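You operate a simulated robot arm through the tools that you are given. There is no shell and no other tool. Be economical: measure what you need, move in short steps, check, and stop when the job is done.

Carry out the task below with a simulated robot arm. There is one attempt and no reset: what you move stays moved.

TASK
Put things in order on the washing machine top. At the end: the pink tooth mug from the washing machine top is on the brown board; the brown bun from the washing machine top stands where the pink tooth mug stood; the white palm brush stands where the brown bun stood; the pink yoghurt pot from the washing machine top stands where the white palm brush stood; whatever was shut is shut again. Leave all else as you found it, and nothing knocked over.

It is judged by the outcome, as a careful person would: the job done as asked, and still so three seconds after it is handed in. It fails if anything else is knocked over, pushed out of place, dropped, spilled or broken.

THE ROBOT
A 7-joint arm with a two-finger parallel gripper, fixed in place. Base frame: the origin is at the foot of the arm, x ahead of it, y to its left, z up; the work surface is at about z = 0. Lengths are in cm, angles in degrees, forces in N, time in s.
With the tool pointing down near the work surface it reaches from about 22 to 58 cm from the base axis. Its first joint turns from -66.0 to 66.0 degrees. Payload 2.5 kg.
Tool frame: the origin (TCP) lies between the finger pads and is the grasp point; the fingertips stand 2.3 cm ahead of it; z points along the fingers, y is the line along which they close. The gripper opens to 9.4 cm. The fingers are 3.8 cm wide and 1 cm thick; the gripper's body (5.4 by 9.6 cm) begins 3.9 cm behind the TCP.
Orientation is that of the tool frame in the base frame, as a unit quaternion [w, x, y, z]. With the fingers straight down and closing along the base's y, the tool's x points along the base's -x, its y along +y and its z along -z.

THE INTERFACE
- The arm moves only by the tool jog_arm. Its argument "steps" is a list of rows, each an object of numbers (a shift or turn left out is 0, a gripper value left out holds the last): "tx", "ty", "tz": the shift along the base's x, y, z in units of 100 mm (1.0 is 100 mm); "ax", "ay", "az": the turn, a rotation vector about the base's x, y, z in units of 180 degrees (1.0 is 180 degrees); "hand": the opening, from 0 (shut) to 1 (fully open). In form: [{"tx": .., "ty": .., "tz": .., "ax": .., "ay": .., "az": .., "hand": ..}, ...]. A call has 1 to 10 rows; each row is the pose to reach, as a shift and turn from the pose commanded when the call began. A call with a number of a shift or a turn outside -1 to 1 is refused whole. A row lasts 0.2 s, in which the tool goes at most 5 cm and 8.6 degrees; a call with a longer step from one row to the next is refused whole, and so is a gripper value outside its range. A pose out of reach is approached as far as the arm can. The call stops where the force on the tool passes 40 N (or 10 N more than at its start, if that is more) or the arm is blocked; 0.2 s more then pass. The fingers move at their own pace (about 10.8 cm/s each) and stop on an object; they squeeze with about 37 N. The grip force told is the motor's: it shows also when the fingers shut on nothing. Time passes only in rows, and 0.2 s behind the last, so rows that repeat a pose let the fingers close. It gives the time, the measured TCP pose, the force on the tool (base axes), the opening and the grip force at its end, in the units of the frame above (readings bear some noise), and new pictures: "show" is both (left out), scene, wrist or none.
- Cameras (640 x 400 px; columns grow to the right, rows downward): "scene" is fixed at [11.93, -41.22, 55.8]; the picture's right is [0.81, -0.59, 0.00], its down [-0.33, -0.46, -0.82] and it looks along [0.49, 0.67, -0.57] (base axes); focal length 230 px, centre (320, 200). "wrist" rides on the gripper at [-3.9, 0, -4.4] in the tool frame; the picture's right is [0.00, -1.00, 0.00], its down [0.97, 0.00, -0.24] and it looks along [0.24, 0.00, 0.97] (tool axes); focal length 218 px, centre (320, 200).
- locate(camera, pixels): for up to 12 pixels [column, row] of the newest picture of that camera ("zoom" is the newest enlarged one), the place [x, y, z] in the base frame of the surface seen there, good to about 0.3 cm, but the place of the scene camera against the robot may be out by one fixed shift of up to 1.8 cm in any direction. No time passes.
- zoom(camera, box): a new picture of the part [left, top, right, bottom] of that camera's present view, enlarged. No time passes.
- job_done(): hands the job in; it is judged then, once.

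Work in short steps. Measure before you move; look again where a grasp or a placing could have gone wrong, and mend it. You have 80 turns and 120 pictures in all, those below and enlarged ones among them. Open the gripper and draw the arm clear of the work before you hand the job in, unless the task says otherwise; then end with one line.

The tools are called after "Request:" as a command line: name --argument value ..., lists and objects as JSON in quotes. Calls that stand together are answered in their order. jog_arm: Moves the arm, as the interface text tells. Its arguments: {"type":"object","properties":{"steps":{"type":"array","items":{"type":"object","properties":{"tx":{"type":"number"},"ty":{"type":"number"},"tz":{"type":"number"},"ax":{"type":"number"},"ay":{"type":"number"},"az":{"type":"number"},"hand":{"type":"number"}}}},"show":{"type":"string","enum":["both","scene","wrist","none"]}},"required":["steps"]} The other tools are called the same way: locate (camera, pixels) gives the place of the surface under pixels of a picture; zoom (camera, box) takes an enlarged picture of a part of a camera's view; job_done () hands the job in.

At the start:

```text
time: 0.0
position: [34.1, -2.59, 36.37]
tcp_rot: [0.0, 0.0, 1.0, 0.0]
contact_force: [-0.2, 0.0, 0.5]
gripper_width: 9.38
gripper_force: 0.1
```

scene: 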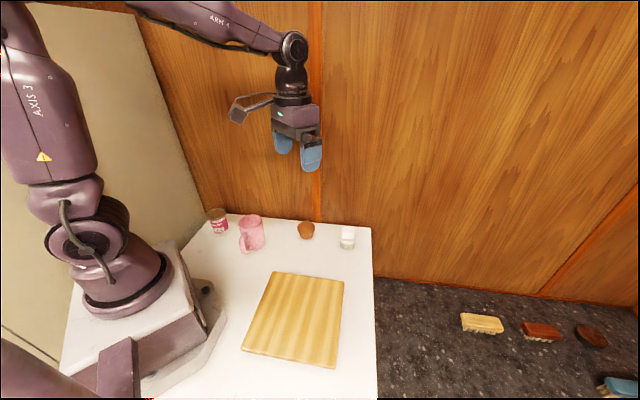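
wrist: 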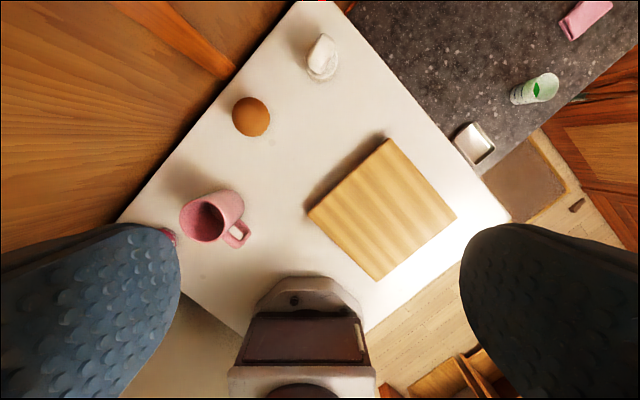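

The scene shows the pot (218,220), mug (251,232), bun (306,230), white brush (347,237) and the board. I'll zoom in and measure them.

Request:
zoom --camera "scene" --box '[190, 190, 390, 315]'

Request:
locate --camera "wrist" --pixels '[[250, 117], [322, 45], [322, 72], [205, 222], [237, 235], [168, 236], [388, 140], [310, 211], [378, 278], [455, 216], [383, 210], [280, 180]]'

Request:
zoom --camera "wrist" --box '[120, 0, 440, 280]'

```text
3.20 times, centred on (290, 252) of scene
```

zoom: 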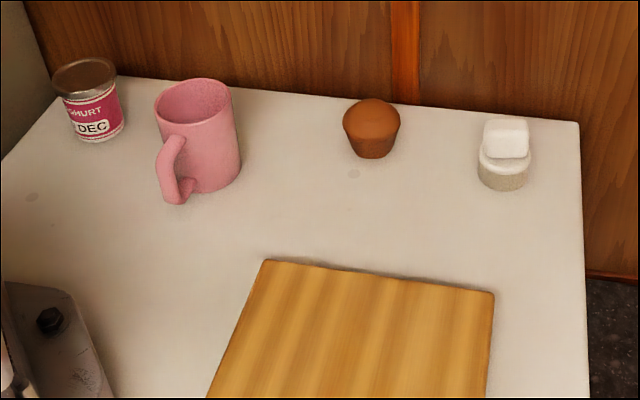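

```text
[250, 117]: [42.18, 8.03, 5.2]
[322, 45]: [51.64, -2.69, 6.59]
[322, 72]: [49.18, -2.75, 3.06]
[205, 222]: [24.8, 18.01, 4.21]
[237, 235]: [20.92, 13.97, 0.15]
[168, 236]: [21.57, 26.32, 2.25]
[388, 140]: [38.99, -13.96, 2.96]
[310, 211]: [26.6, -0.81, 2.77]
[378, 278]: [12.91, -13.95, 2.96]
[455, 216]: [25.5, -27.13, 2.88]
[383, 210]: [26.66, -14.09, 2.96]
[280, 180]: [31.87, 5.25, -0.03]
```

```text
1.43 times, centred on (280, 140) of wrist
```

zoom: 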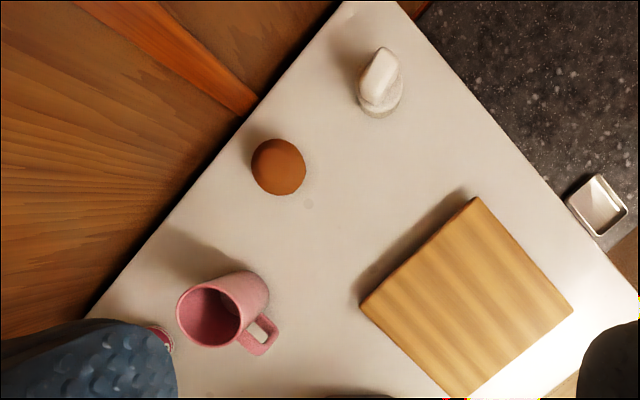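

Next, the mug rim and handle, the brush, and the wall edge need precise points.

Request:
locate --camera "zoom" --pixels '[[179, 318], [207, 346], [236, 328], [225, 288], [245, 274], [266, 290], [259, 347], [275, 332], [205, 310], [215, 180], [160, 240], [252, 112]]'

Request:
locate --camera "wrist" --pixels '[[316, 52], [329, 38], [320, 36], [308, 70], [336, 70], [322, 80], [322, 60], [233, 117], [269, 117], [250, 98], [250, 136], [313, 60]]'

```text
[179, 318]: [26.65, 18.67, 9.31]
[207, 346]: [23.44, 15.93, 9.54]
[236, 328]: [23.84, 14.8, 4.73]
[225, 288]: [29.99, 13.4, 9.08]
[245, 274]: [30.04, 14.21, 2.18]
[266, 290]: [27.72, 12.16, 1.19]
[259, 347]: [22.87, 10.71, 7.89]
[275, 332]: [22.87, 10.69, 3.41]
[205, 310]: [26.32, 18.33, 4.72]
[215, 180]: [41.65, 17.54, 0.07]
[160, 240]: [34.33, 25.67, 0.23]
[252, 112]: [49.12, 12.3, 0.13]
```

```text
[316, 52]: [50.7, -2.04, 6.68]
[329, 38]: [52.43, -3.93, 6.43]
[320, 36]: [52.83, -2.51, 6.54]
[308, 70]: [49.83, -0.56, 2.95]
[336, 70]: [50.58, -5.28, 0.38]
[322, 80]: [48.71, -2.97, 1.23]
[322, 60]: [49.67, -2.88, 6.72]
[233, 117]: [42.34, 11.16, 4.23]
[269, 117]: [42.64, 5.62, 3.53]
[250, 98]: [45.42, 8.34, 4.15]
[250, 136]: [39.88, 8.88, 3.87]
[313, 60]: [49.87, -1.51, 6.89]
```

The mug centre is about (26.8,15.3), radius 3.5, height 9.5, with the handle toward 229°. I'll move above it at z≈20, turned 48°, and look again.

Request:
jog_arm --steps '[{"tx": -0.12, "ty": 0.3, "tz": -0.26, "az": 0.045}, {"tx": -0.24, "ty": 0.6, "tz": -0.52, "az": 0.09}, {"tx": -0.36, "ty": 0.9, "tz": -0.78, "az": 0.135}, {"tx": -0.48, "ty": 1.0, "tz": -1.0, "az": 0.18}, {"tx": -0.6, "ty": 1.0, "tz": -1.0, "az": 0.225}, {"tx": -0.73, "ty": 1.0, "tz": -1.0, "az": 0.27}, {"tx": -0.73, "ty": 1.0, "tz": -1.0, "az": 0.27}]' --show "none"

Request:
jog_arm --steps '[{"ty": 0.3, "tz": -0.2}, {"ty": 0.6, "tz": -0.4}, {"ty": 0.79, "tz": -0.6}, {"ty": 0.79, "tz": -0.6}]'

```text
time: 1.6
position: [26.76, 7.5, 26.28]
tcp_rot: [0.0, -0.412, 0.911, 0.0]
contact_force: [0.0, -0.2, -0.2]
gripper_width: 9.43
gripper_force: 0.0
```

```text
time: 2.6
position: [26.89, 15.39, 20.38]
tcp_rot: [0.001, -0.411, 0.911, 0.0]
contact_force: [0.9, -0.4, -0.2]
gripper_width: 9.39
gripper_force: 0.0
```

scene: 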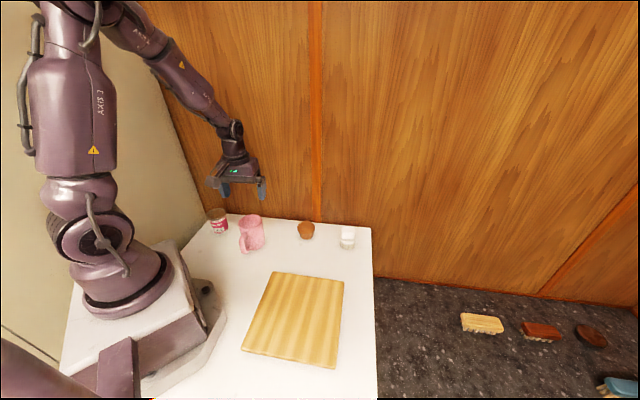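
wrist: 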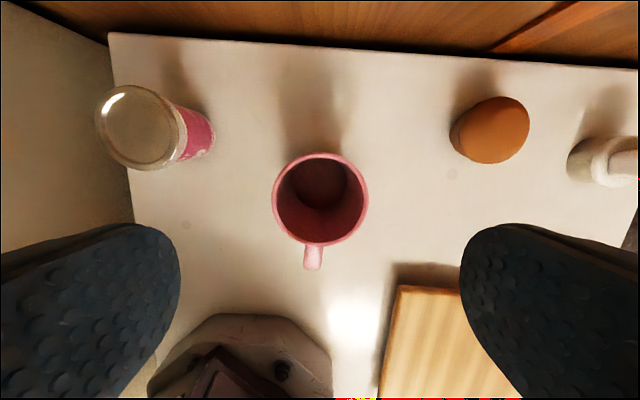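

Request:
locate --camera "wrist" --pixels '[[274, 200], [366, 200], [320, 155], [320, 244], [312, 265], [98, 127], [180, 127], [139, 88], [142, 167], [209, 130], [455, 135], [528, 130]]'

Request:
locate --camera "wrist" --pixels '[[495, 98], [490, 163], [108, 36], [130, 180], [300, 45], [600, 68], [140, 127], [490, 130], [570, 165]]'

```text
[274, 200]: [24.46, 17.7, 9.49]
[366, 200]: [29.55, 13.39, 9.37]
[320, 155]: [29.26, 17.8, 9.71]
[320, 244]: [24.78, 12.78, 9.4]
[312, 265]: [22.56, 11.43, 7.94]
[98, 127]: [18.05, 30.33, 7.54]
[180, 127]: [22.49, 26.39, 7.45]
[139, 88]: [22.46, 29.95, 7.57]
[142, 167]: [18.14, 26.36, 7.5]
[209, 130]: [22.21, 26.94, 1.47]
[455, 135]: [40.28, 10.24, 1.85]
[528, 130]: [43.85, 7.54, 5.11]
```

```text
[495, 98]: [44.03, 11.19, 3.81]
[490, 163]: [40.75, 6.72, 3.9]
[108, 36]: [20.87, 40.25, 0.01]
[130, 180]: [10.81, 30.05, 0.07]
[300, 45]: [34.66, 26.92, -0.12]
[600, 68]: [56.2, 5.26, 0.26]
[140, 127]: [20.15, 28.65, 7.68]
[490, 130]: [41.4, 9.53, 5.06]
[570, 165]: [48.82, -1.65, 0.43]
```

The mug axis (27.0,15.4) is under the TCP. Descend to z≈6.6 and close.

Request:
jog_arm --steps '[{"tz": -0.4}, {"tz": -0.8}, {"tz": -0.98}, {"tx": 0.01, "tz": -0.99}]' --show "none"

Request:
jog_arm --steps '[{"tz": -0.2}, {"tz": -0.39}, {"tz": -0.39}, {"tz": -0.39, "hand": 0.6}, {"tz": -0.39, "hand": 0.6}, {"tz": -0.39, "hand": 0.6}]' --show "wrist"

```text
time: 3.6
position: [26.91, 15.41, 10.32]
tcp_rot: [0.0, -0.411, 0.912, 0.0]
contact_force: [0.4, 0.6, 0.1]
gripper_width: 9.39
gripper_force: 0.0
```

```text
time: 5.0
position: [26.89, 15.38, 6.4]
tcp_rot: [0.0, -0.412, 0.911, 0.0]
contact_force: [0.2, 0.2, 0.1]
gripper_width: 7.06
gripper_force: 36.5
```

wrist: 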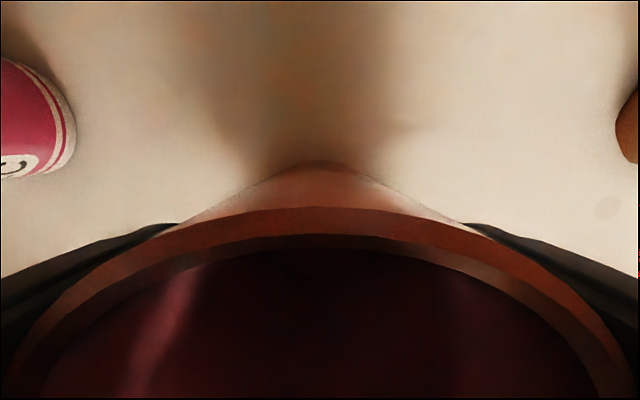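

Gripped at 7.06 cm. Lift and carry to the board centre (26.2,-14).

Request:
jog_arm --steps '[{"tz": 0.3}, {"tz": 0.7}, {"ty": -0.2, "tz": 0.9, "az": -0.04}, {"ty": -0.6, "tz": 0.9, "az": -0.08}, {"ty": -1.0, "tz": 0.9, "az": -0.12}, {"ty": -1.0, "tz": 0.9, "az": -0.12}]' --show "none"

Request:
jog_arm --steps '[{"ty": -0.35, "az": -0.03}, {"ty": -0.7, "az": -0.07}, {"ty": -1.0, "az": -0.11}, {"ty": -1.0, "az": -0.15}, {"ty": -1.0, "az": -0.15}]' --show "none"

Request:
jog_arm --steps '[{"ty": -0.35}, {"ty": -0.7}, {"ty": -0.92}, {"ty": -0.92, "tz": -0.2}, {"ty": -0.92, "tz": -0.45}, {"ty": -0.92, "tz": -0.45}]'

```text
time: 6.4
position: [26.99, 5.37, 15.51]
tcp_rot: [0.0, -0.234, 0.972, 0.0]
contact_force: [0.1, 0.2, -3.3]
gripper_width: 7.09
gripper_force: 37.1
```

```text
time: 7.6
position: [27.03, -4.7, 15.52]
tcp_rot: [0.0, 0.001, 1.0, 0.0]
contact_force: [-0.4, -0.7, -2.3]
gripper_width: 7.08
gripper_force: 36.4
```

```text
time: 9.0
position: [27.09, -13.85, 10.91]
tcp_rot: [0.0, 0.001, 1.0, 0.0]
contact_force: [0.9, 0.4, -2.1]
gripper_width: 7.08
gripper_force: 36.9
```

scene: 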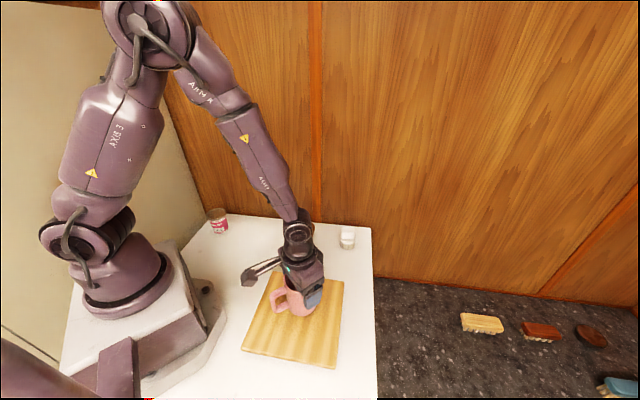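
wrist: 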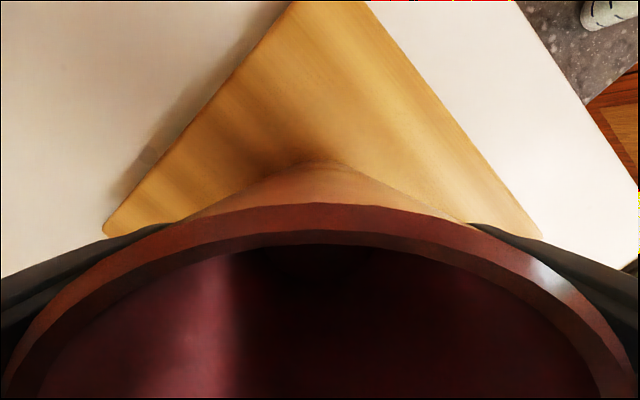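

An appendage shows left of the gripper at (255,275); I'll zoom in on it before lowering.

Request:
zoom --camera "scene" --box '[220, 200, 380, 340]'

Request:
locate --camera "scene" --pixels '[[247, 279], [262, 268], [283, 262], [300, 235], [318, 258], [290, 275], [313, 298], [275, 262]]'

```text
2.86 times, centred on (300, 270) of scene
```

zoom: 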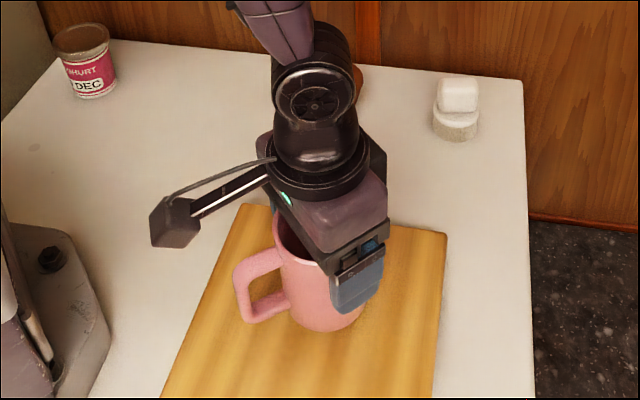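

```text
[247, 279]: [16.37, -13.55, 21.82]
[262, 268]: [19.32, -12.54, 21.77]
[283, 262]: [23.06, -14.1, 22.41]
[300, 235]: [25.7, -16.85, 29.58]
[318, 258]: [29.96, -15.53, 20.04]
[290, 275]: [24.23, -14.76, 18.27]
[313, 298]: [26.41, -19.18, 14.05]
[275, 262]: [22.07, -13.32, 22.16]
```

The appendage sits 11 cm above the TCP, clear of everything here. Lower to the board.

Request:
jog_arm --steps '[{"tz": -0.08}, {"tz": -0.13}, {"tz": -0.15}, {"tz": -0.15}]' --show "none"

```text
time: 10.0
position: [27.02, -13.98, 9.53]
tcp_rot: [-0.001, 0.001, 1.0, 0.0]
contact_force: [0.2, 0.2, -2.2]
gripper_width: 7.06
gripper_force: 37.0
```

Request:
jog_arm --steps '[{"tz": -0.01}, {"tz": -0.02}, {"tz": -0.025}]' --show "none"

```text
time: 10.8
position: [27.04, -13.79, 9.28]
tcp_rot: [-0.001, 0.001, 1.0, 0.001]
contact_force: [-1.7, 0.0, 4.6]
gripper_width: 7.06
gripper_force: 37.3
```

Contact (force now +4.6 upward). Open and rise.

Request:
jog_arm --steps '[{"hand": 1}, {"hand": 1}, {"hand": 1}, {"tz": 0.3}, {"tz": 0.7}, {"tz": 1.0}, {"tz": 1.0}]'

```text
time: 12.4
position: [26.9, -13.91, 19.34]
tcp_rot: [0.0, 0.0, 1.0, -0.001]
contact_force: [-0.1, -0.2, 0.4]
gripper_width: 9.43
gripper_force: 0.1
```

scene: 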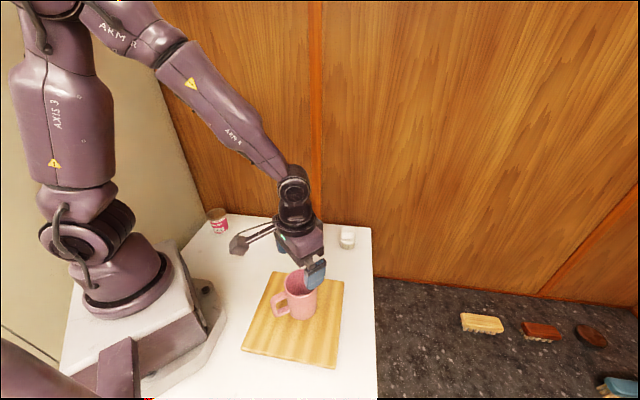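
wrist: 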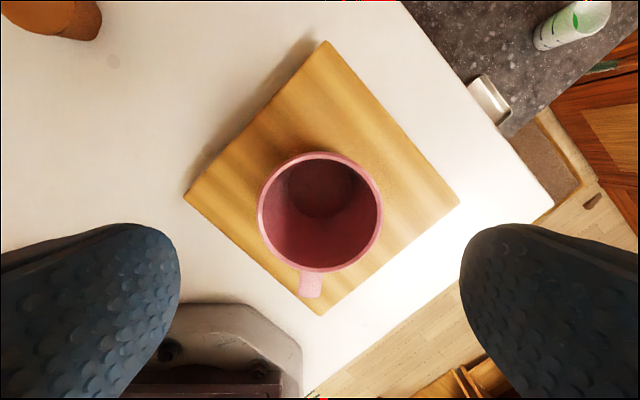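

Mug stands on the board. Move above the bun (42.2,8.8) at z≈17, turning 45° so that the fingers close parallel to the wall.

Request:
jog_arm --steps '[{"tx": 0.25, "ty": 0.38, "az": 0.04}, {"tx": 0.5, "ty": 0.76, "az": 0.08}, {"tx": 0.67, "ty": 1.0, "az": 0.12}, {"tx": 0.67, "ty": 1.0, "az": 0.12}]' --show "none"

Request:
jog_arm --steps '[{"tx": 0.22, "ty": 0.33, "az": 0.04}, {"tx": 0.44, "ty": 0.66, "az": 0.08}, {"tx": 0.66, "ty": 0.97, "az": 0.12}, {"tx": 0.86, "ty": 1.27, "tz": -0.1, "az": 0.13}, {"tx": 0.86, "ty": 1.27, "tz": -0.2, "az": 0.13}]' --show "wrist"

```text
time: 13.4
position: [33.74, -3.9, 19.3]
tcp_rot: [0.0, -0.188, 0.982, 0.0]
contact_force: [0.3, 0.5, -0.2]
gripper_width: 9.42
gripper_force: 0.0
```

```text
refused: 1.27 is not a number from -1 to 1
```

Request:
jog_arm --steps '[{"tx": 0.22, "ty": 0.33, "az": 0.04}, {"tx": 0.44, "ty": 0.66, "az": 0.08}, {"tx": 0.66, "ty": 0.97, "az": 0.12}, {"tx": 0.86, "ty": 1.0, "tz": -0.1, "az": 0.13}, {"tx": 0.86, "ty": 1.0, "tz": -0.1, "az": 0.13}]' --show "none"

Request:
jog_arm --steps '[{"ty": 0.27, "tz": -0.1}, {"ty": 0.27, "tz": -0.1}]' --show "wrist"

```text
time: 14.6
position: [42.15, 6.23, 18.29]
tcp_rot: [0.0, -0.384, 0.924, 0.0]
contact_force: [-0.3, -0.2, 0.7]
gripper_width: 9.4
gripper_force: 0.0
```

```text
time: 15.2
position: [42.3, 8.8, 17.27]
tcp_rot: [0.0, -0.383, 0.924, -0.001]
contact_force: [0.3, 0.3, 0.3]
gripper_width: 9.4
gripper_force: 0.0
```

wrist: 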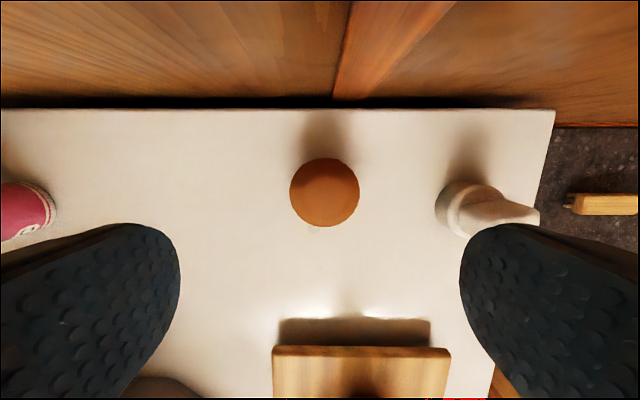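

Request:
locate --camera "wrist" --pixels '[[292, 193], [357, 193], [325, 160], [325, 224], [325, 192], [440, 205], [470, 185], [462, 235], [535, 215], [480, 207], [500, 190], [459, 210]]'

Request:
zoom --camera "wrist" --box '[420, 160, 560, 250]'

```text
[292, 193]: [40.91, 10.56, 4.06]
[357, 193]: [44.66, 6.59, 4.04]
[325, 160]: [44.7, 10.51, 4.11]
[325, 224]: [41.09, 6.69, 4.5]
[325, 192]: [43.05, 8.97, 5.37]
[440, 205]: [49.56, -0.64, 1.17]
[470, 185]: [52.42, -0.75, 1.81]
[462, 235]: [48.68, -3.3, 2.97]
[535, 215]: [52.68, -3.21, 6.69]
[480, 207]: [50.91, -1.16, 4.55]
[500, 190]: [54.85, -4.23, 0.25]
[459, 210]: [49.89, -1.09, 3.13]
```

```text
4.44 times, centred on (490, 205) of wrist
```

zoom: 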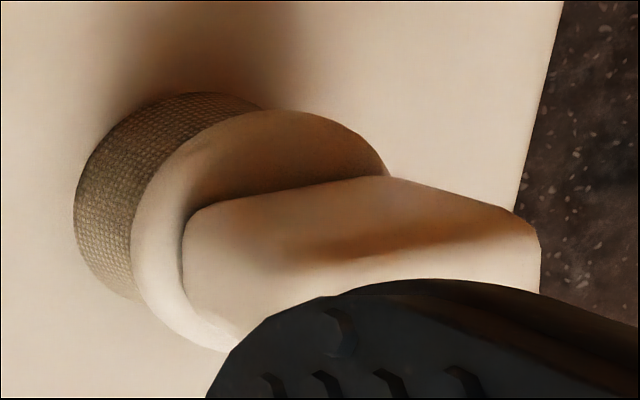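

Bun centre (42.85,8.6), 5.5 wide at z≈4. Descend to z≈3.3 and grip.

Request:
jog_arm --steps '[{"tx": 0.055, "ty": -0.02, "tz": -0.4}, {"tx": 0.055, "ty": -0.02, "tz": -0.8}, {"tx": 0.055, "ty": -0.02, "tz": -1.0}, {"tx": 0.055, "ty": -0.02, "tz": -1.0}]' --show "none"

Request:
jog_arm --steps '[{"tz": -0.2}, {"tz": -0.39}, {"tz": -0.39}, {"tz": -0.39, "hand": 0.3}, {"tz": -0.39, "hand": 0.3}, {"tz": -0.39, "hand": 0.3}]'

```text
time: 16.2
position: [42.94, 8.61, 7.27]
tcp_rot: [0.0, -0.383, 0.924, 0.001]
contact_force: [-0.3, 0.3, -1.2]
gripper_width: 9.41
gripper_force: 0.1
```

```text
time: 17.6
position: [42.82, 8.64, 3.29]
tcp_rot: [0.0, -0.382, 0.924, 0.0]
contact_force: [-0.2, 0.8, 0.5]
gripper_width: 5.87
gripper_force: 37.2
```

scene: 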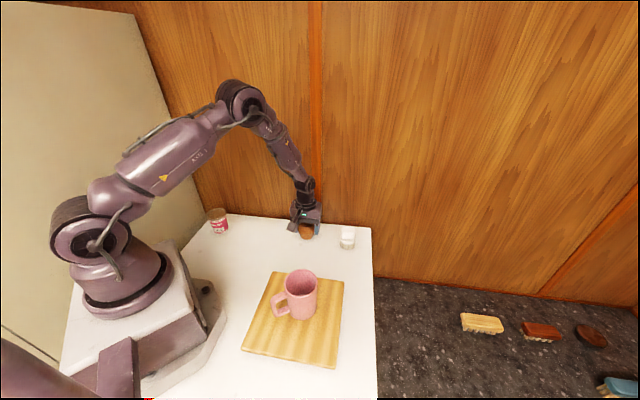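
wrist: 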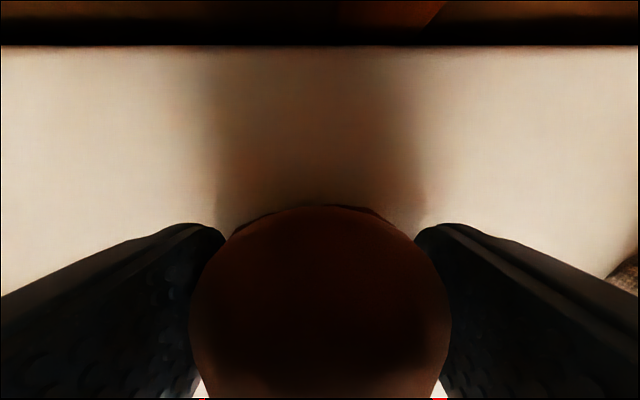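

Gripped at 5.87. Lift and carry to the mug's old place (27.0,15.4).

Request:
jog_arm --steps '[{"tz": 0.2}, {"tz": 0.5}, {"tz": 0.6, "tx": -0.3, "ty": 0.13}, {"tz": 0.6, "tx": -0.7, "ty": 0.3}, {"tz": 0.6, "tx": -1.0, "ty": 0.43}, {"tz": 0.6, "tx": -1.0, "ty": 0.43}]' --show "none"

Request:
jog_arm --steps '[{"tx": -0.3, "ty": 0.13}, {"tx": -0.58, "ty": 0.25}, {"tx": -0.58, "ty": 0.25, "tz": -0.25}, {"tx": -0.58, "ty": 0.25, "tz": -0.5}, {"tx": -0.58, "ty": 0.25, "tz": -0.57}, {"tx": -0.58, "ty": 0.25, "tz": -0.57}]'

```text
time: 19.0
position: [32.82, 12.94, 9.35]
tcp_rot: [0.0, -0.382, 0.924, -0.001]
contact_force: [0.9, 0.6, -0.8]
gripper_width: 5.88
gripper_force: 37.3
```

```text
time: 20.4
position: [27.02, 15.43, 3.63]
tcp_rot: [0.0, -0.383, 0.924, 0.0]
contact_force: [-0.3, -0.8, -1.2]
gripper_width: 5.89
gripper_force: 37.0
```

scene: 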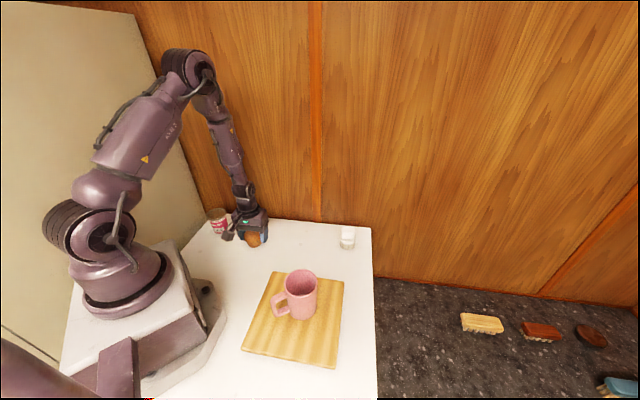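
wrist: 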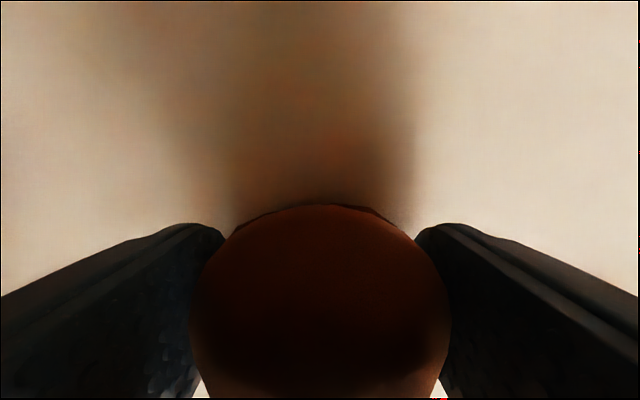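

Request:
jog_arm --steps '[{"tz": -0.015}, {"tz": -0.03}, {"tz": -0.035}]' --show "none"

```text
time: 21.2
position: [27.0, 15.48, 3.32]
tcp_rot: [0.001, -0.382, 0.924, 0.0]
contact_force: [-2.1, -2.1, 17.8]
gripper_width: 5.88
gripper_force: 37.0
```

Firm contact at z=3.3. Ease up a hair, open and rise.

Request:
jog_arm --steps '[{"tz": 0.01}, {"tz": 0.01, "hand": 1}, {"tz": 0.01, "hand": 1}, {"tz": 0.01, "hand": 1}, {"tz": 0.3}, {"tz": 0.7}, {"tz": 1.0}, {"tz": 1.0}]'

```text
time: 23.0
position: [27.06, 15.51, 13.39]
tcp_rot: [0.0, -0.383, 0.924, 0.0]
contact_force: [-0.1, -0.1, -0.7]
gripper_width: 9.39
gripper_force: 0.1
```

scene: 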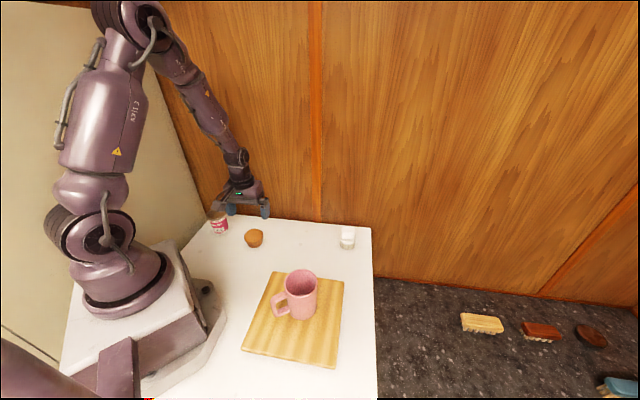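
wrist: 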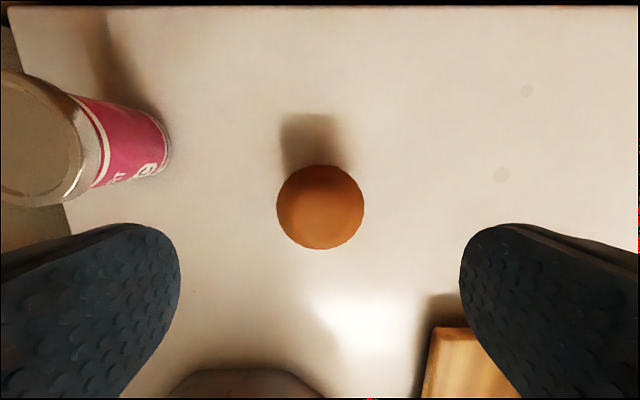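

Bun stands in the mug's place. Now go above the brush (~50.8,-2.7) at z≈19, untwisting.

Request:
jog_arm --steps '[{"tx": 0.25, "ty": -0.2, "tz": 0.2, "az": -0.04}, {"tx": 0.55, "ty": -0.45, "tz": 0.4, "az": -0.08}, {"tx": 0.85, "ty": -0.7, "tz": 0.5, "az": -0.12}, {"tx": 1.0, "ty": -0.9, "tz": 0.55, "az": -0.16}, {"tx": 1.0, "ty": -0.9, "tz": 0.55, "az": -0.16}]' --show "none"

Request:
jog_arm --steps '[{"tx": 0.35, "ty": -0.25, "az": -0.04}, {"tx": 0.7, "ty": -0.5, "az": -0.08}, {"tx": 1.0, "ty": -0.7, "az": -0.09}, {"tx": 1.0, "ty": -0.92, "az": -0.09}, {"tx": 1.0, "ty": -0.92, "az": -0.09}]' --show "wrist"

```text
time: 24.2
position: [36.97, 6.45, 18.91]
tcp_rot: [0.0, -0.141, 0.99, 0.0]
contact_force: [-0.7, -0.2, 0.3]
gripper_width: 9.41
gripper_force: 0.0
```

```text
time: 25.4
position: [46.94, -2.8, 18.77]
tcp_rot: [0.0, 0.0, 1.0, 0.0]
contact_force: [0.3, -0.8, 0.7]
gripper_width: 9.41
gripper_force: 0.1
```

wrist: 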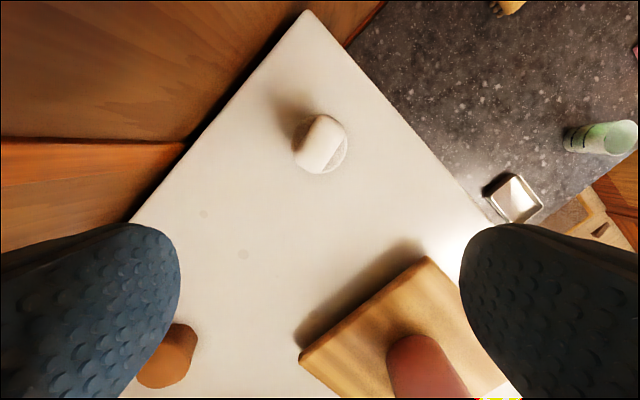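

Request:
zoom --camera "wrist" --box '[270, 95, 370, 195]'

Request:
locate --camera "wrist" --pixels '[[325, 117], [345, 128], [300, 155], [318, 172], [305, 140], [338, 145], [320, 145], [342, 152], [335, 168], [294, 145], [297, 125]]'

```text
4.00 times, centred on (320, 145) of wrist
```

zoom: 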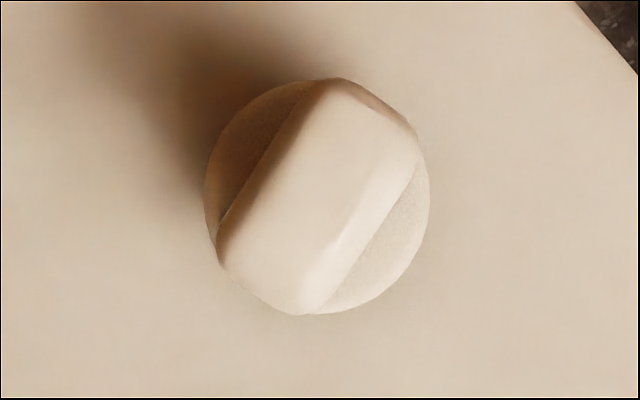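

```text
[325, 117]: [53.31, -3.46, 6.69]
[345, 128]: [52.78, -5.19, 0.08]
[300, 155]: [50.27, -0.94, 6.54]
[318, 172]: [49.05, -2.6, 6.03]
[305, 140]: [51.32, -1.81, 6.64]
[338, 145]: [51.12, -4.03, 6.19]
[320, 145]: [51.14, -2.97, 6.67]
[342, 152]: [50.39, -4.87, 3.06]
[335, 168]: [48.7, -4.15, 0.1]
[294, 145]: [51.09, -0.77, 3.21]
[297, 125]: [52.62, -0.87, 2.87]
```

The brush handle is a 2.4 cm slab centred (51.1,-2.9), long axis about -32°, with the disc top at z≈3.1. Turn -32° and descend to z≈8.8 first, then look.

Request:
jog_arm --steps '[{"tx": 0.14, "az": -0.045}, {"tx": 0.3, "ty": -0.01, "az": -0.09}, {"tx": 0.42, "ty": -0.01, "tz": -0.2, "az": -0.135}, {"tx": 0.42, "ty": -0.01, "tz": -0.5, "az": -0.178}, {"tx": 0.42, "ty": -0.01, "tz": -0.9, "az": -0.178}, {"tx": 0.42, "ty": -0.01, "tz": -0.9, "az": -0.178}]'

```text
time: 26.8
position: [51.12, -2.9, 9.68]
tcp_rot: [0.0, 0.277, 0.961, 0.001]
contact_force: [0.0, -0.9, -0.3]
gripper_width: 9.41
gripper_force: 0.0
```

scene: 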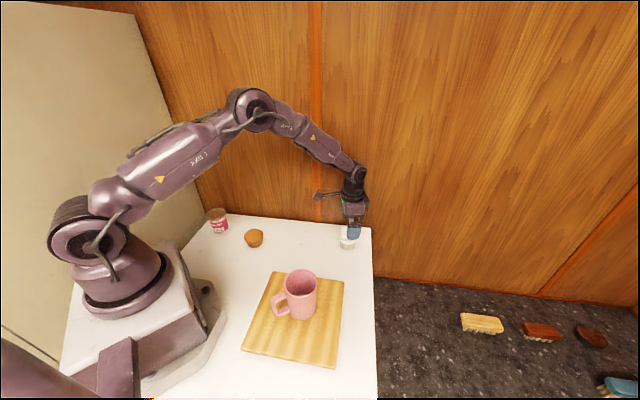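
wrist: 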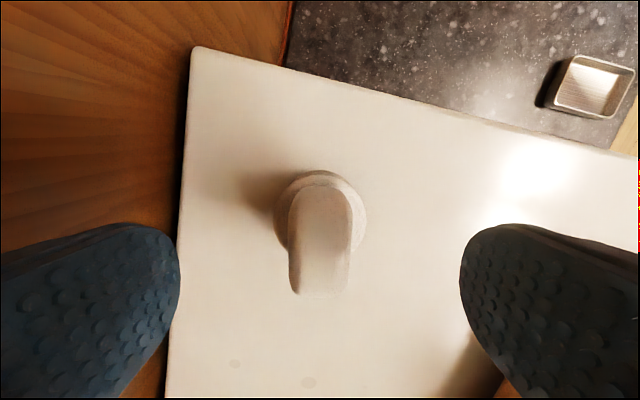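

The slab is aligned with the finger gap. Descend to z≈5.8 and close.

Request:
jog_arm --steps '[{"tz": -0.2}, {"tz": -0.38}, {"tz": -0.38}, {"tz": -0.38, "hand": 0.05}, {"tz": -0.38, "hand": 0.05}, {"tz": -0.38, "hand": 0.05}, {"tz": -0.38, "hand": 0.05}]' --show "wrist"

```text
time: 28.4
position: [51.26, -2.84, 5.75]
tcp_rot: [0.0, 0.276, 0.961, 0.0]
contact_force: [-0.3, 0.3, -1.0]
gripper_width: 2.5
gripper_force: 37.3
```

wrist: 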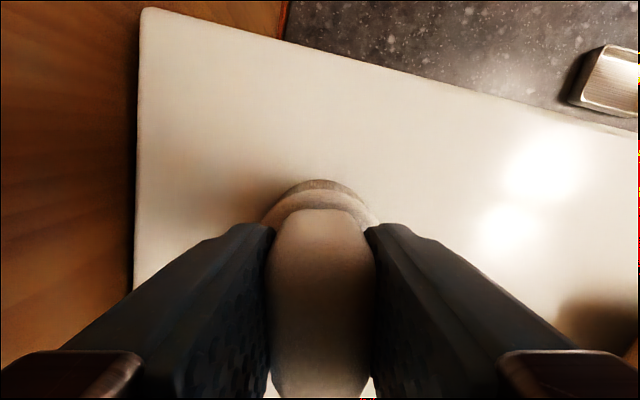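

Gripped the handle (2.5). Lift and carry to the bun's old place (42.8,8.6).

Request:
jog_arm --steps '[{"tz": 0.2}, {"tz": 0.4}, {"tz": 0.4, "tx": -0.2, "ty": 0.27}, {"tz": 0.4, "tx": -0.4, "ty": 0.54}, {"tz": 0.4, "tx": -0.6, "ty": 0.81}, {"tz": 0.4, "tx": -0.845, "ty": 1.0}, {"tz": 0.4, "tx": -0.845, "ty": 1.0}]' --show "none"

Request:
jog_arm --steps '[{"ty": 0.145}, {"ty": 0.145, "tz": -0.2}, {"ty": 0.145, "tz": -0.36}, {"ty": 0.145, "tz": -0.36}]'

```text
time: 30.0
position: [42.69, 7.22, 10.02]
tcp_rot: [0.001, 0.276, 0.961, 0.0]
contact_force: [0.5, 0.1, -1.0]
gripper_width: 2.54
gripper_force: 37.6
```

```text
time: 31.0
position: [42.72, 8.62, 6.45]
tcp_rot: [0.0, 0.277, 0.961, 0.0]
contact_force: [0.6, -0.8, 0.3]
gripper_width: 2.54
gripper_force: 36.7
```

scene: 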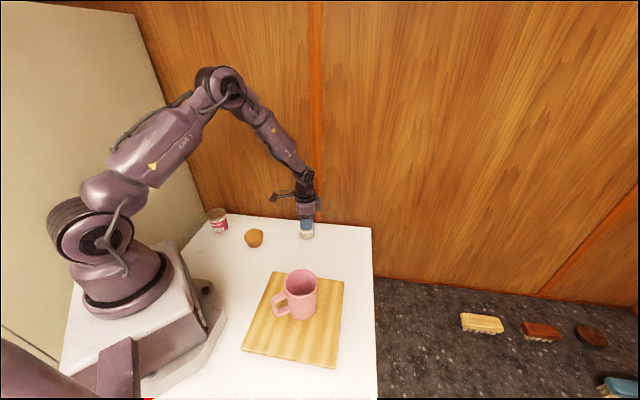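
wrist: 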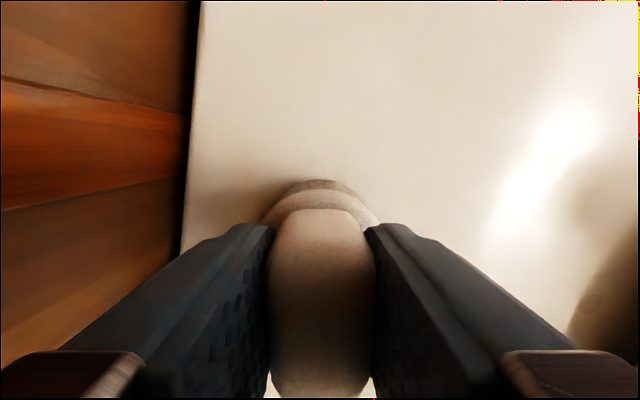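

Request:
jog_arm --steps '[{"tz": -0.03}, {"tz": -0.05}, {"tz": -0.065}]' --show "none"

```text
time: 31.8
position: [42.75, 8.59, 5.9]
tcp_rot: [0.0, 0.276, 0.961, 0.0]
contact_force: [-9.5, -1.6, 25.1]
gripper_width: 2.52
gripper_force: 36.7
```

Contact. Ease up slightly, open halfway, rise.

Request:
jog_arm --steps '[{"tz": 0.012}, {"tz": 0.012, "hand": 0.5}, {"tz": 0.012, "hand": 0.5}, {"tz": 0.012, "hand": 0.5}, {"tz": 0.3}, {"tz": 0.7}, {"tz": 1.0}, {"tz": 1.0, "hand": 1}]'

```text
time: 33.6
position: [42.68, 8.59, 15.79]
tcp_rot: [0.0, 0.277, 0.961, 0.0]
contact_force: [0.0, -0.3, -0.1]
gripper_width: 9.39
gripper_force: 0.1
```

scene: 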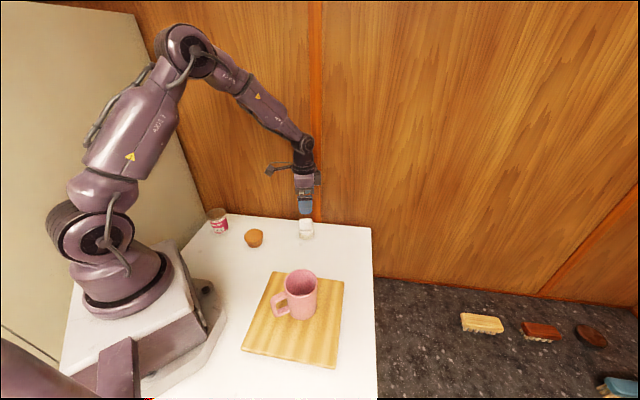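
wrist: 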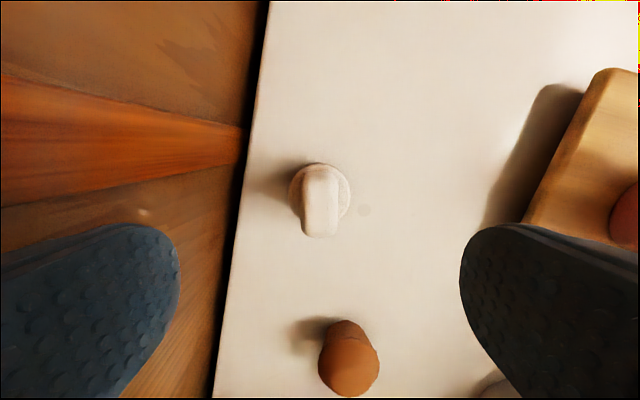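

Brush stands upright in the bun's place. Now travel to the pot (20.3,28.3) while turning by 77° to bring the fingers parallel to the back wall.

Request:
jog_arm --steps '[{"tz": 0.1, "az": 0.04}, {"tx": -0.2, "ty": 0.1, "tz": 0.1, "az": 0.085}, {"tx": -0.5, "ty": 0.3, "tz": 0.1, "az": 0.13}, {"tx": -0.8, "ty": 0.5, "tz": 0.1, "az": 0.175}, {"tx": -1.0, "ty": 0.7, "tz": 0.1, "az": 0.22}, {"tx": -1.0, "ty": 0.9, "tz": 0.1, "az": 0.265}, {"tx": -1.0, "ty": 0.9, "tz": 0.1, "az": 0.265}]' --show "none"

Request:
jog_arm --steps '[{"tx": -0.3, "ty": 0.25, "az": 0.04}, {"tx": -0.6, "ty": 0.5, "az": 0.08}, {"tx": -0.9, "ty": 0.75, "az": 0.12}, {"tx": -1.0, "ty": 1.0, "az": 0.163}, {"tx": -1.0, "ty": 1.0, "az": 0.163}]'

```text
time: 35.2
position: [32.74, 17.58, 16.8]
tcp_rot: [0.0, -0.137, 0.991, 0.0]
contact_force: [0.4, -0.1, -0.4]
gripper_width: 9.4
gripper_force: 0.1
```

```text
time: 36.4
position: [22.7, 27.64, 16.75]
tcp_rot: [0.0, -0.383, 0.924, 0.0]
contact_force: [0.9, 1.0, 0.2]
gripper_width: 9.42
gripper_force: 0.0
```

scene: 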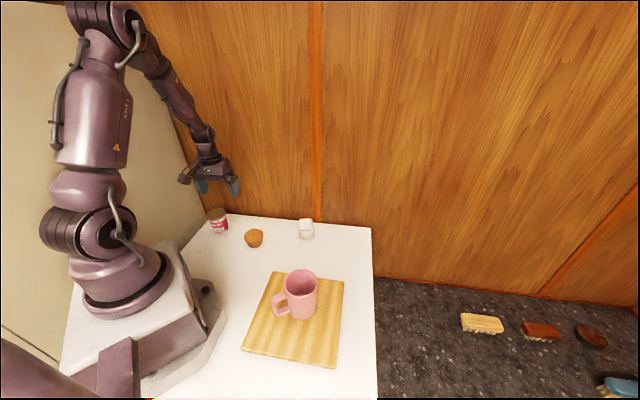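
wrist: 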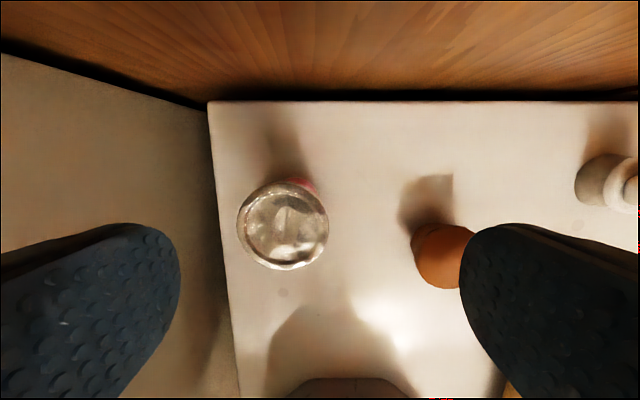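

Request:
locate --camera "wrist" --pixels '[[239, 225], [326, 228], [283, 184], [283, 267], [283, 226], [222, 225], [205, 225], [150, 150]]'

```text
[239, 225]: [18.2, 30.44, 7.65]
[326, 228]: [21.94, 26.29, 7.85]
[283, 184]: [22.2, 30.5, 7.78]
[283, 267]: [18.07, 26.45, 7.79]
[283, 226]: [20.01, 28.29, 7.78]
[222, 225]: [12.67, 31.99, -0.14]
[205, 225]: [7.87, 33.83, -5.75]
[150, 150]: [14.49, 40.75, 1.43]
```

Pot axis (20.1,28.4), height 7.8. Centre over it, descend to z≈4.6 and grip.

Request:
jog_arm --steps '[{"tx": -0.26, "ty": 0.075}, {"tx": -0.26, "ty": 0.075, "tz": -0.35}, {"tx": -0.26, "ty": 0.075, "tz": -0.7}, {"tx": -0.26, "ty": 0.075, "tz": -0.7}]' --show "wrist"

```text
time: 37.4
position: [20.14, 28.35, 9.75]
tcp_rot: [0.001, -0.382, 0.924, 0.001]
contact_force: [-0.5, -0.8, -0.1]
gripper_width: 9.41
gripper_force: 0.1
```

wrist: 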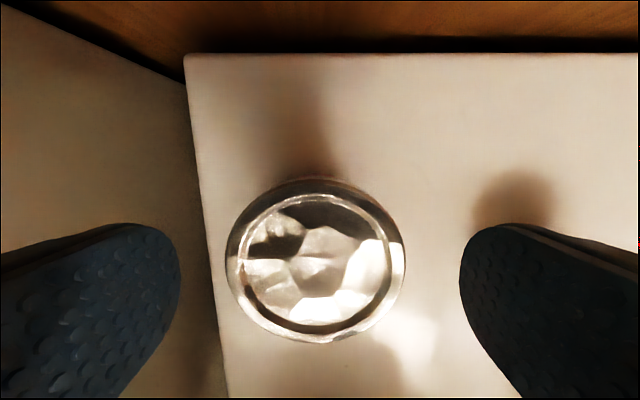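

Request:
jog_arm --steps '[{"tz": -0.25}, {"tz": -0.5}, {"tz": -0.51}, {"tz": -0.51, "hand": 0.4}, {"tz": -0.51, "hand": 0.4}, {"tz": -0.51, "hand": 0.4}]'

```text
time: 38.8
position: [20.12, 28.38, 4.7]
tcp_rot: [0.0, -0.383, 0.924, 0.0]
contact_force: [-0.3, -0.3, -0.2]
gripper_width: 6.3
gripper_force: 36.8
```

scene: 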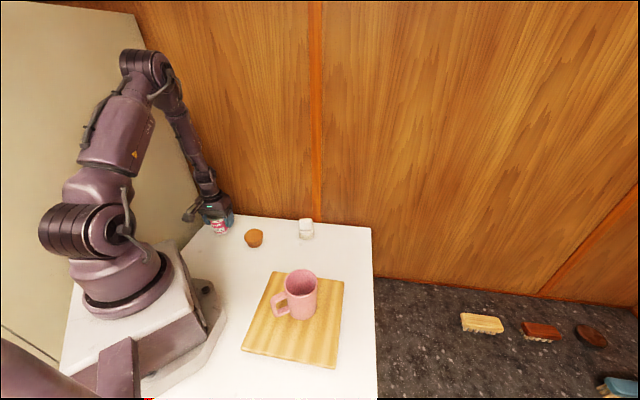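
wrist: 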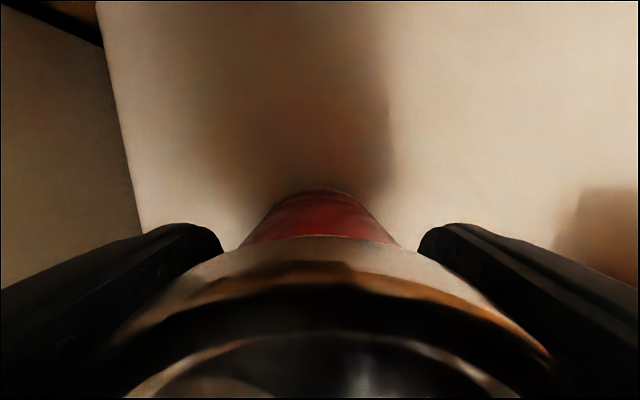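

Gripped (6.3). Lift to z≈18 and carry toward the brush's old place (51.1,-2.9).

Request:
jog_arm --steps '[{"tz": 0.3}, {"tz": 0.7}, {"tz": 1.0, "tx": 0.15, "ty": -0.15}, {"tz": 1.0, "tx": 0.4, "ty": -0.4, "az": -0.02}, {"tz": 1.0, "tx": 0.7, "ty": -0.7, "az": -0.05}, {"tz": 1.0, "tx": 1.0, "ty": -1.0, "az": -0.08}, {"tz": 1.0, "tx": 1.0, "ty": -1.0, "az": -0.08}]' --show "none"

Request:
jog_arm --steps '[{"tx": 0.3, "ty": -0.3, "tz": 0.05, "az": -0.04}, {"tx": 0.6, "ty": -0.6, "tz": 0.1, "az": -0.08}, {"tx": 0.8, "ty": -0.8, "tz": 0.1, "az": -0.12}, {"tx": 1.0, "ty": -1.0, "tz": 0.1, "az": -0.16}, {"tx": 1.0, "ty": -1.0, "tz": 0.1, "az": -0.17}]' --show "none"

Request:
jog_arm --steps '[{"tx": 0.3, "ty": -0.3}, {"tx": 0.6, "ty": -0.6}, {"tx": 0.9, "ty": -0.9}, {"tx": 1.0, "ty": -1.0}, {"tx": 1.0, "ty": -1.0}]'

```text
time: 40.4
position: [30.17, 18.36, 14.62]
tcp_rot: [0.0, -0.263, 0.965, 0.0]
contact_force: [0.5, 0.0, -1.0]
gripper_width: 6.29
gripper_force: 36.7
```

```text
time: 41.6
position: [40.2, 8.41, 15.58]
tcp_rot: [0.0, 0.001, 1.0, 0.0]
contact_force: [-0.1, -0.5, -2.0]
gripper_width: 6.29
gripper_force: 36.6
```

```text
time: 42.8
position: [50.11, -1.63, 15.72]
tcp_rot: [0.0, 0.0, 1.0, 0.0]
contact_force: [0.2, 0.3, -1.9]
gripper_width: 6.3
gripper_force: 36.5
```

scene: 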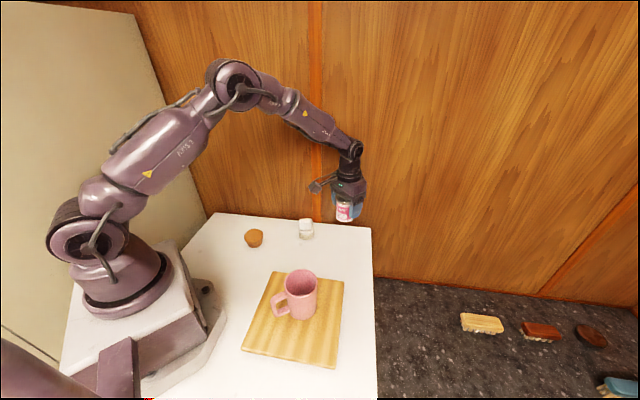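
wrist: 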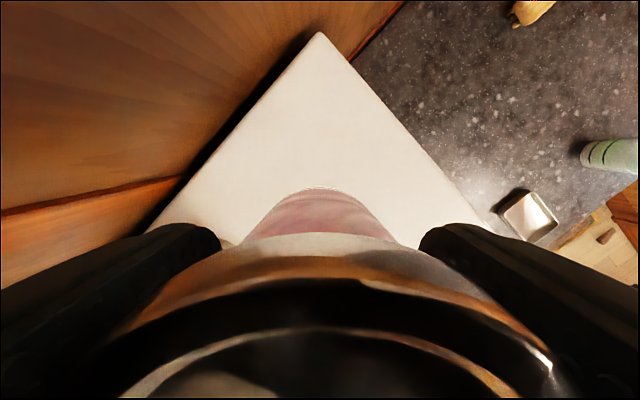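

Shift to (51.1,-2.9) and lower to just above the top.

Request:
jog_arm --steps '[{"tx": 0.1, "ty": -0.127, "tz": -0.2}, {"tx": 0.1, "ty": -0.127, "tz": -0.55}, {"tx": 0.1, "ty": -0.127, "tz": -0.85}, {"tx": 0.1, "ty": -0.127, "tz": -1.0}, {"tx": 0.1, "ty": -0.127, "tz": -1.0}]' --show "scene"

Request:
jog_arm --steps '[{"tz": -0.03}, {"tz": -0.06}, {"tz": -0.075}, {"tz": -0.085}]' --show "none"

```text
time: 44.0
position: [51.2, -2.95, 5.67]
tcp_rot: [0.0, 0.0, 1.0, 0.0]
contact_force: [0.1, 0.3, -2.0]
gripper_width: 6.31
gripper_force: 37.3
```

scene: 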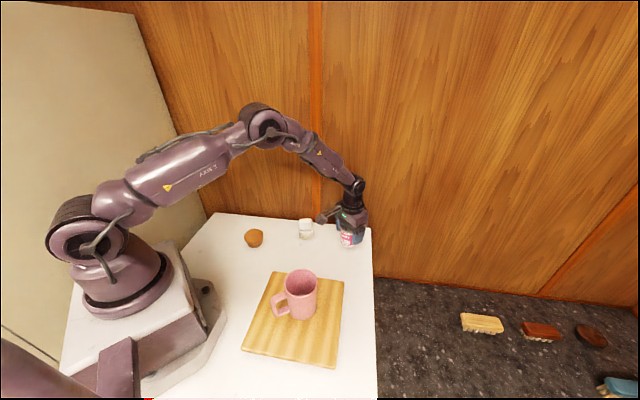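

```text
time: 45.0
position: [51.21, -3.06, 4.82]
tcp_rot: [0.0, 0.0, 1.0, 0.0]
contact_force: [-0.5, -0.3, -1.7]
gripper_width: 6.32
gripper_force: 37.2
```

Request:
jog_arm --steps '[{"tz": -0.01}, {"tz": -0.015}]' --show "none"

```text
time: 45.6
position: [51.13, -2.94, 4.63]
tcp_rot: [0.0, 0.001, 1.0, 0.001]
contact_force: [0.9, 1.1, -2.0]
gripper_width: 6.31
gripper_force: 37.0
```

Request:
jog_arm --steps '[{"tz": -0.008}, {"tz": -0.012}]' --show "none"

```text
time: 46.2
position: [51.06, -2.97, 4.61]
tcp_rot: [0.0, 0.0, 1.0, 0.001]
contact_force: [-5.0, 0.3, 11.0]
gripper_width: 6.3
gripper_force: 37.3
```

Contact (+11 N). Open and rise.

Request:
jog_arm --steps '[{"hand": 1}, {"hand": 1}, {"hand": 1}, {"tz": 0.3, "hand": 1}, {"tz": 0.7}, {"tz": 1.0}, {"tz": 1.0, "tx": -0.4}, {"tz": 1.0, "tx": -0.8}, {"tz": 1.0, "tx": -0.8}]'

```text
time: 48.2
position: [43.19, -2.87, 14.67]
tcp_rot: [0.0, 0.0, 1.0, 0.0]
contact_force: [0.4, 0.0, 0.4]
gripper_width: 9.42
gripper_force: 0.0
```

scene: 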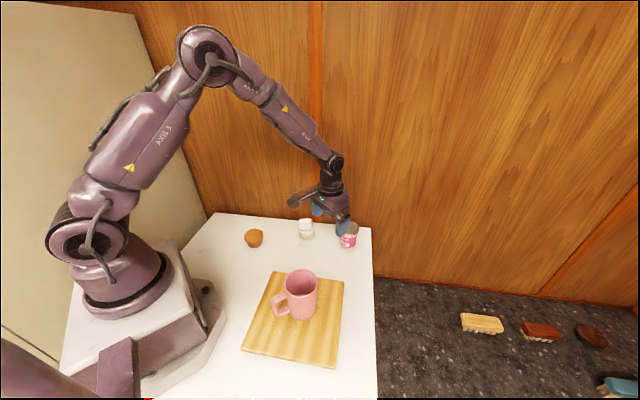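
wrist: 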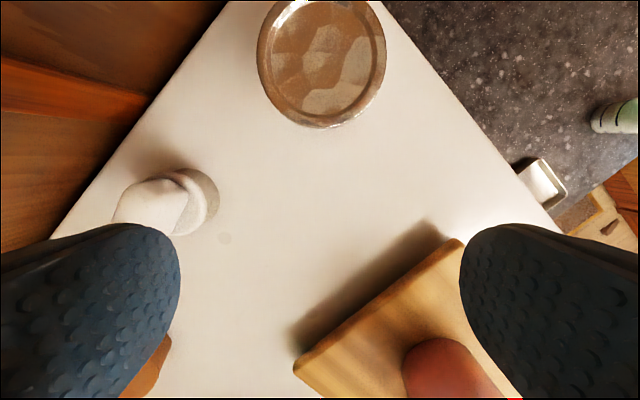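

Everything stands. Draw the arm back and up, then check the scene.

Request:
jog_arm --steps '[{"tz": 0.4}, {"tz": 0.8}, {"tz": 1.0, "tx": -0.3}, {"tz": 1.0, "tx": -0.7}, {"tz": 1.0, "tx": -0.9}, {"tz": 1.0, "tx": -0.9}]' --show "wrist"

Request:
zoom --camera "scene" --box '[190, 190, 390, 380]'

```text
time: 49.6
position: [34.18, -3.01, 24.54]
tcp_rot: [0.0, -0.001, 1.0, 0.0]
contact_force: [-0.1, 0.0, -0.7]
gripper_width: 9.38
gripper_force: 0.1
```

wrist: 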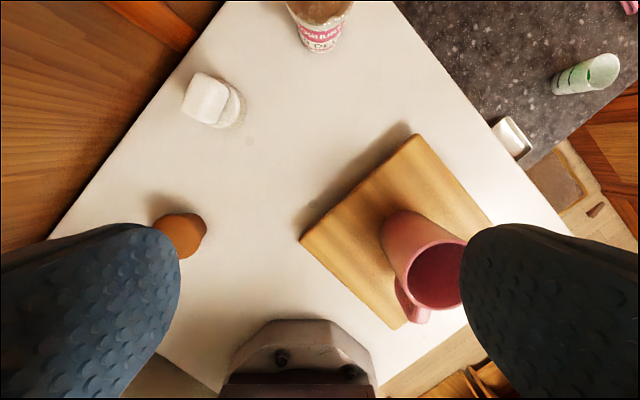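

```text
2.11 times, centred on (290, 285) of scene
```

zoom: 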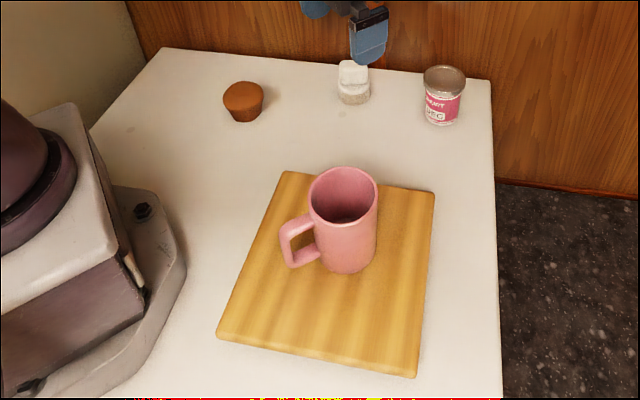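

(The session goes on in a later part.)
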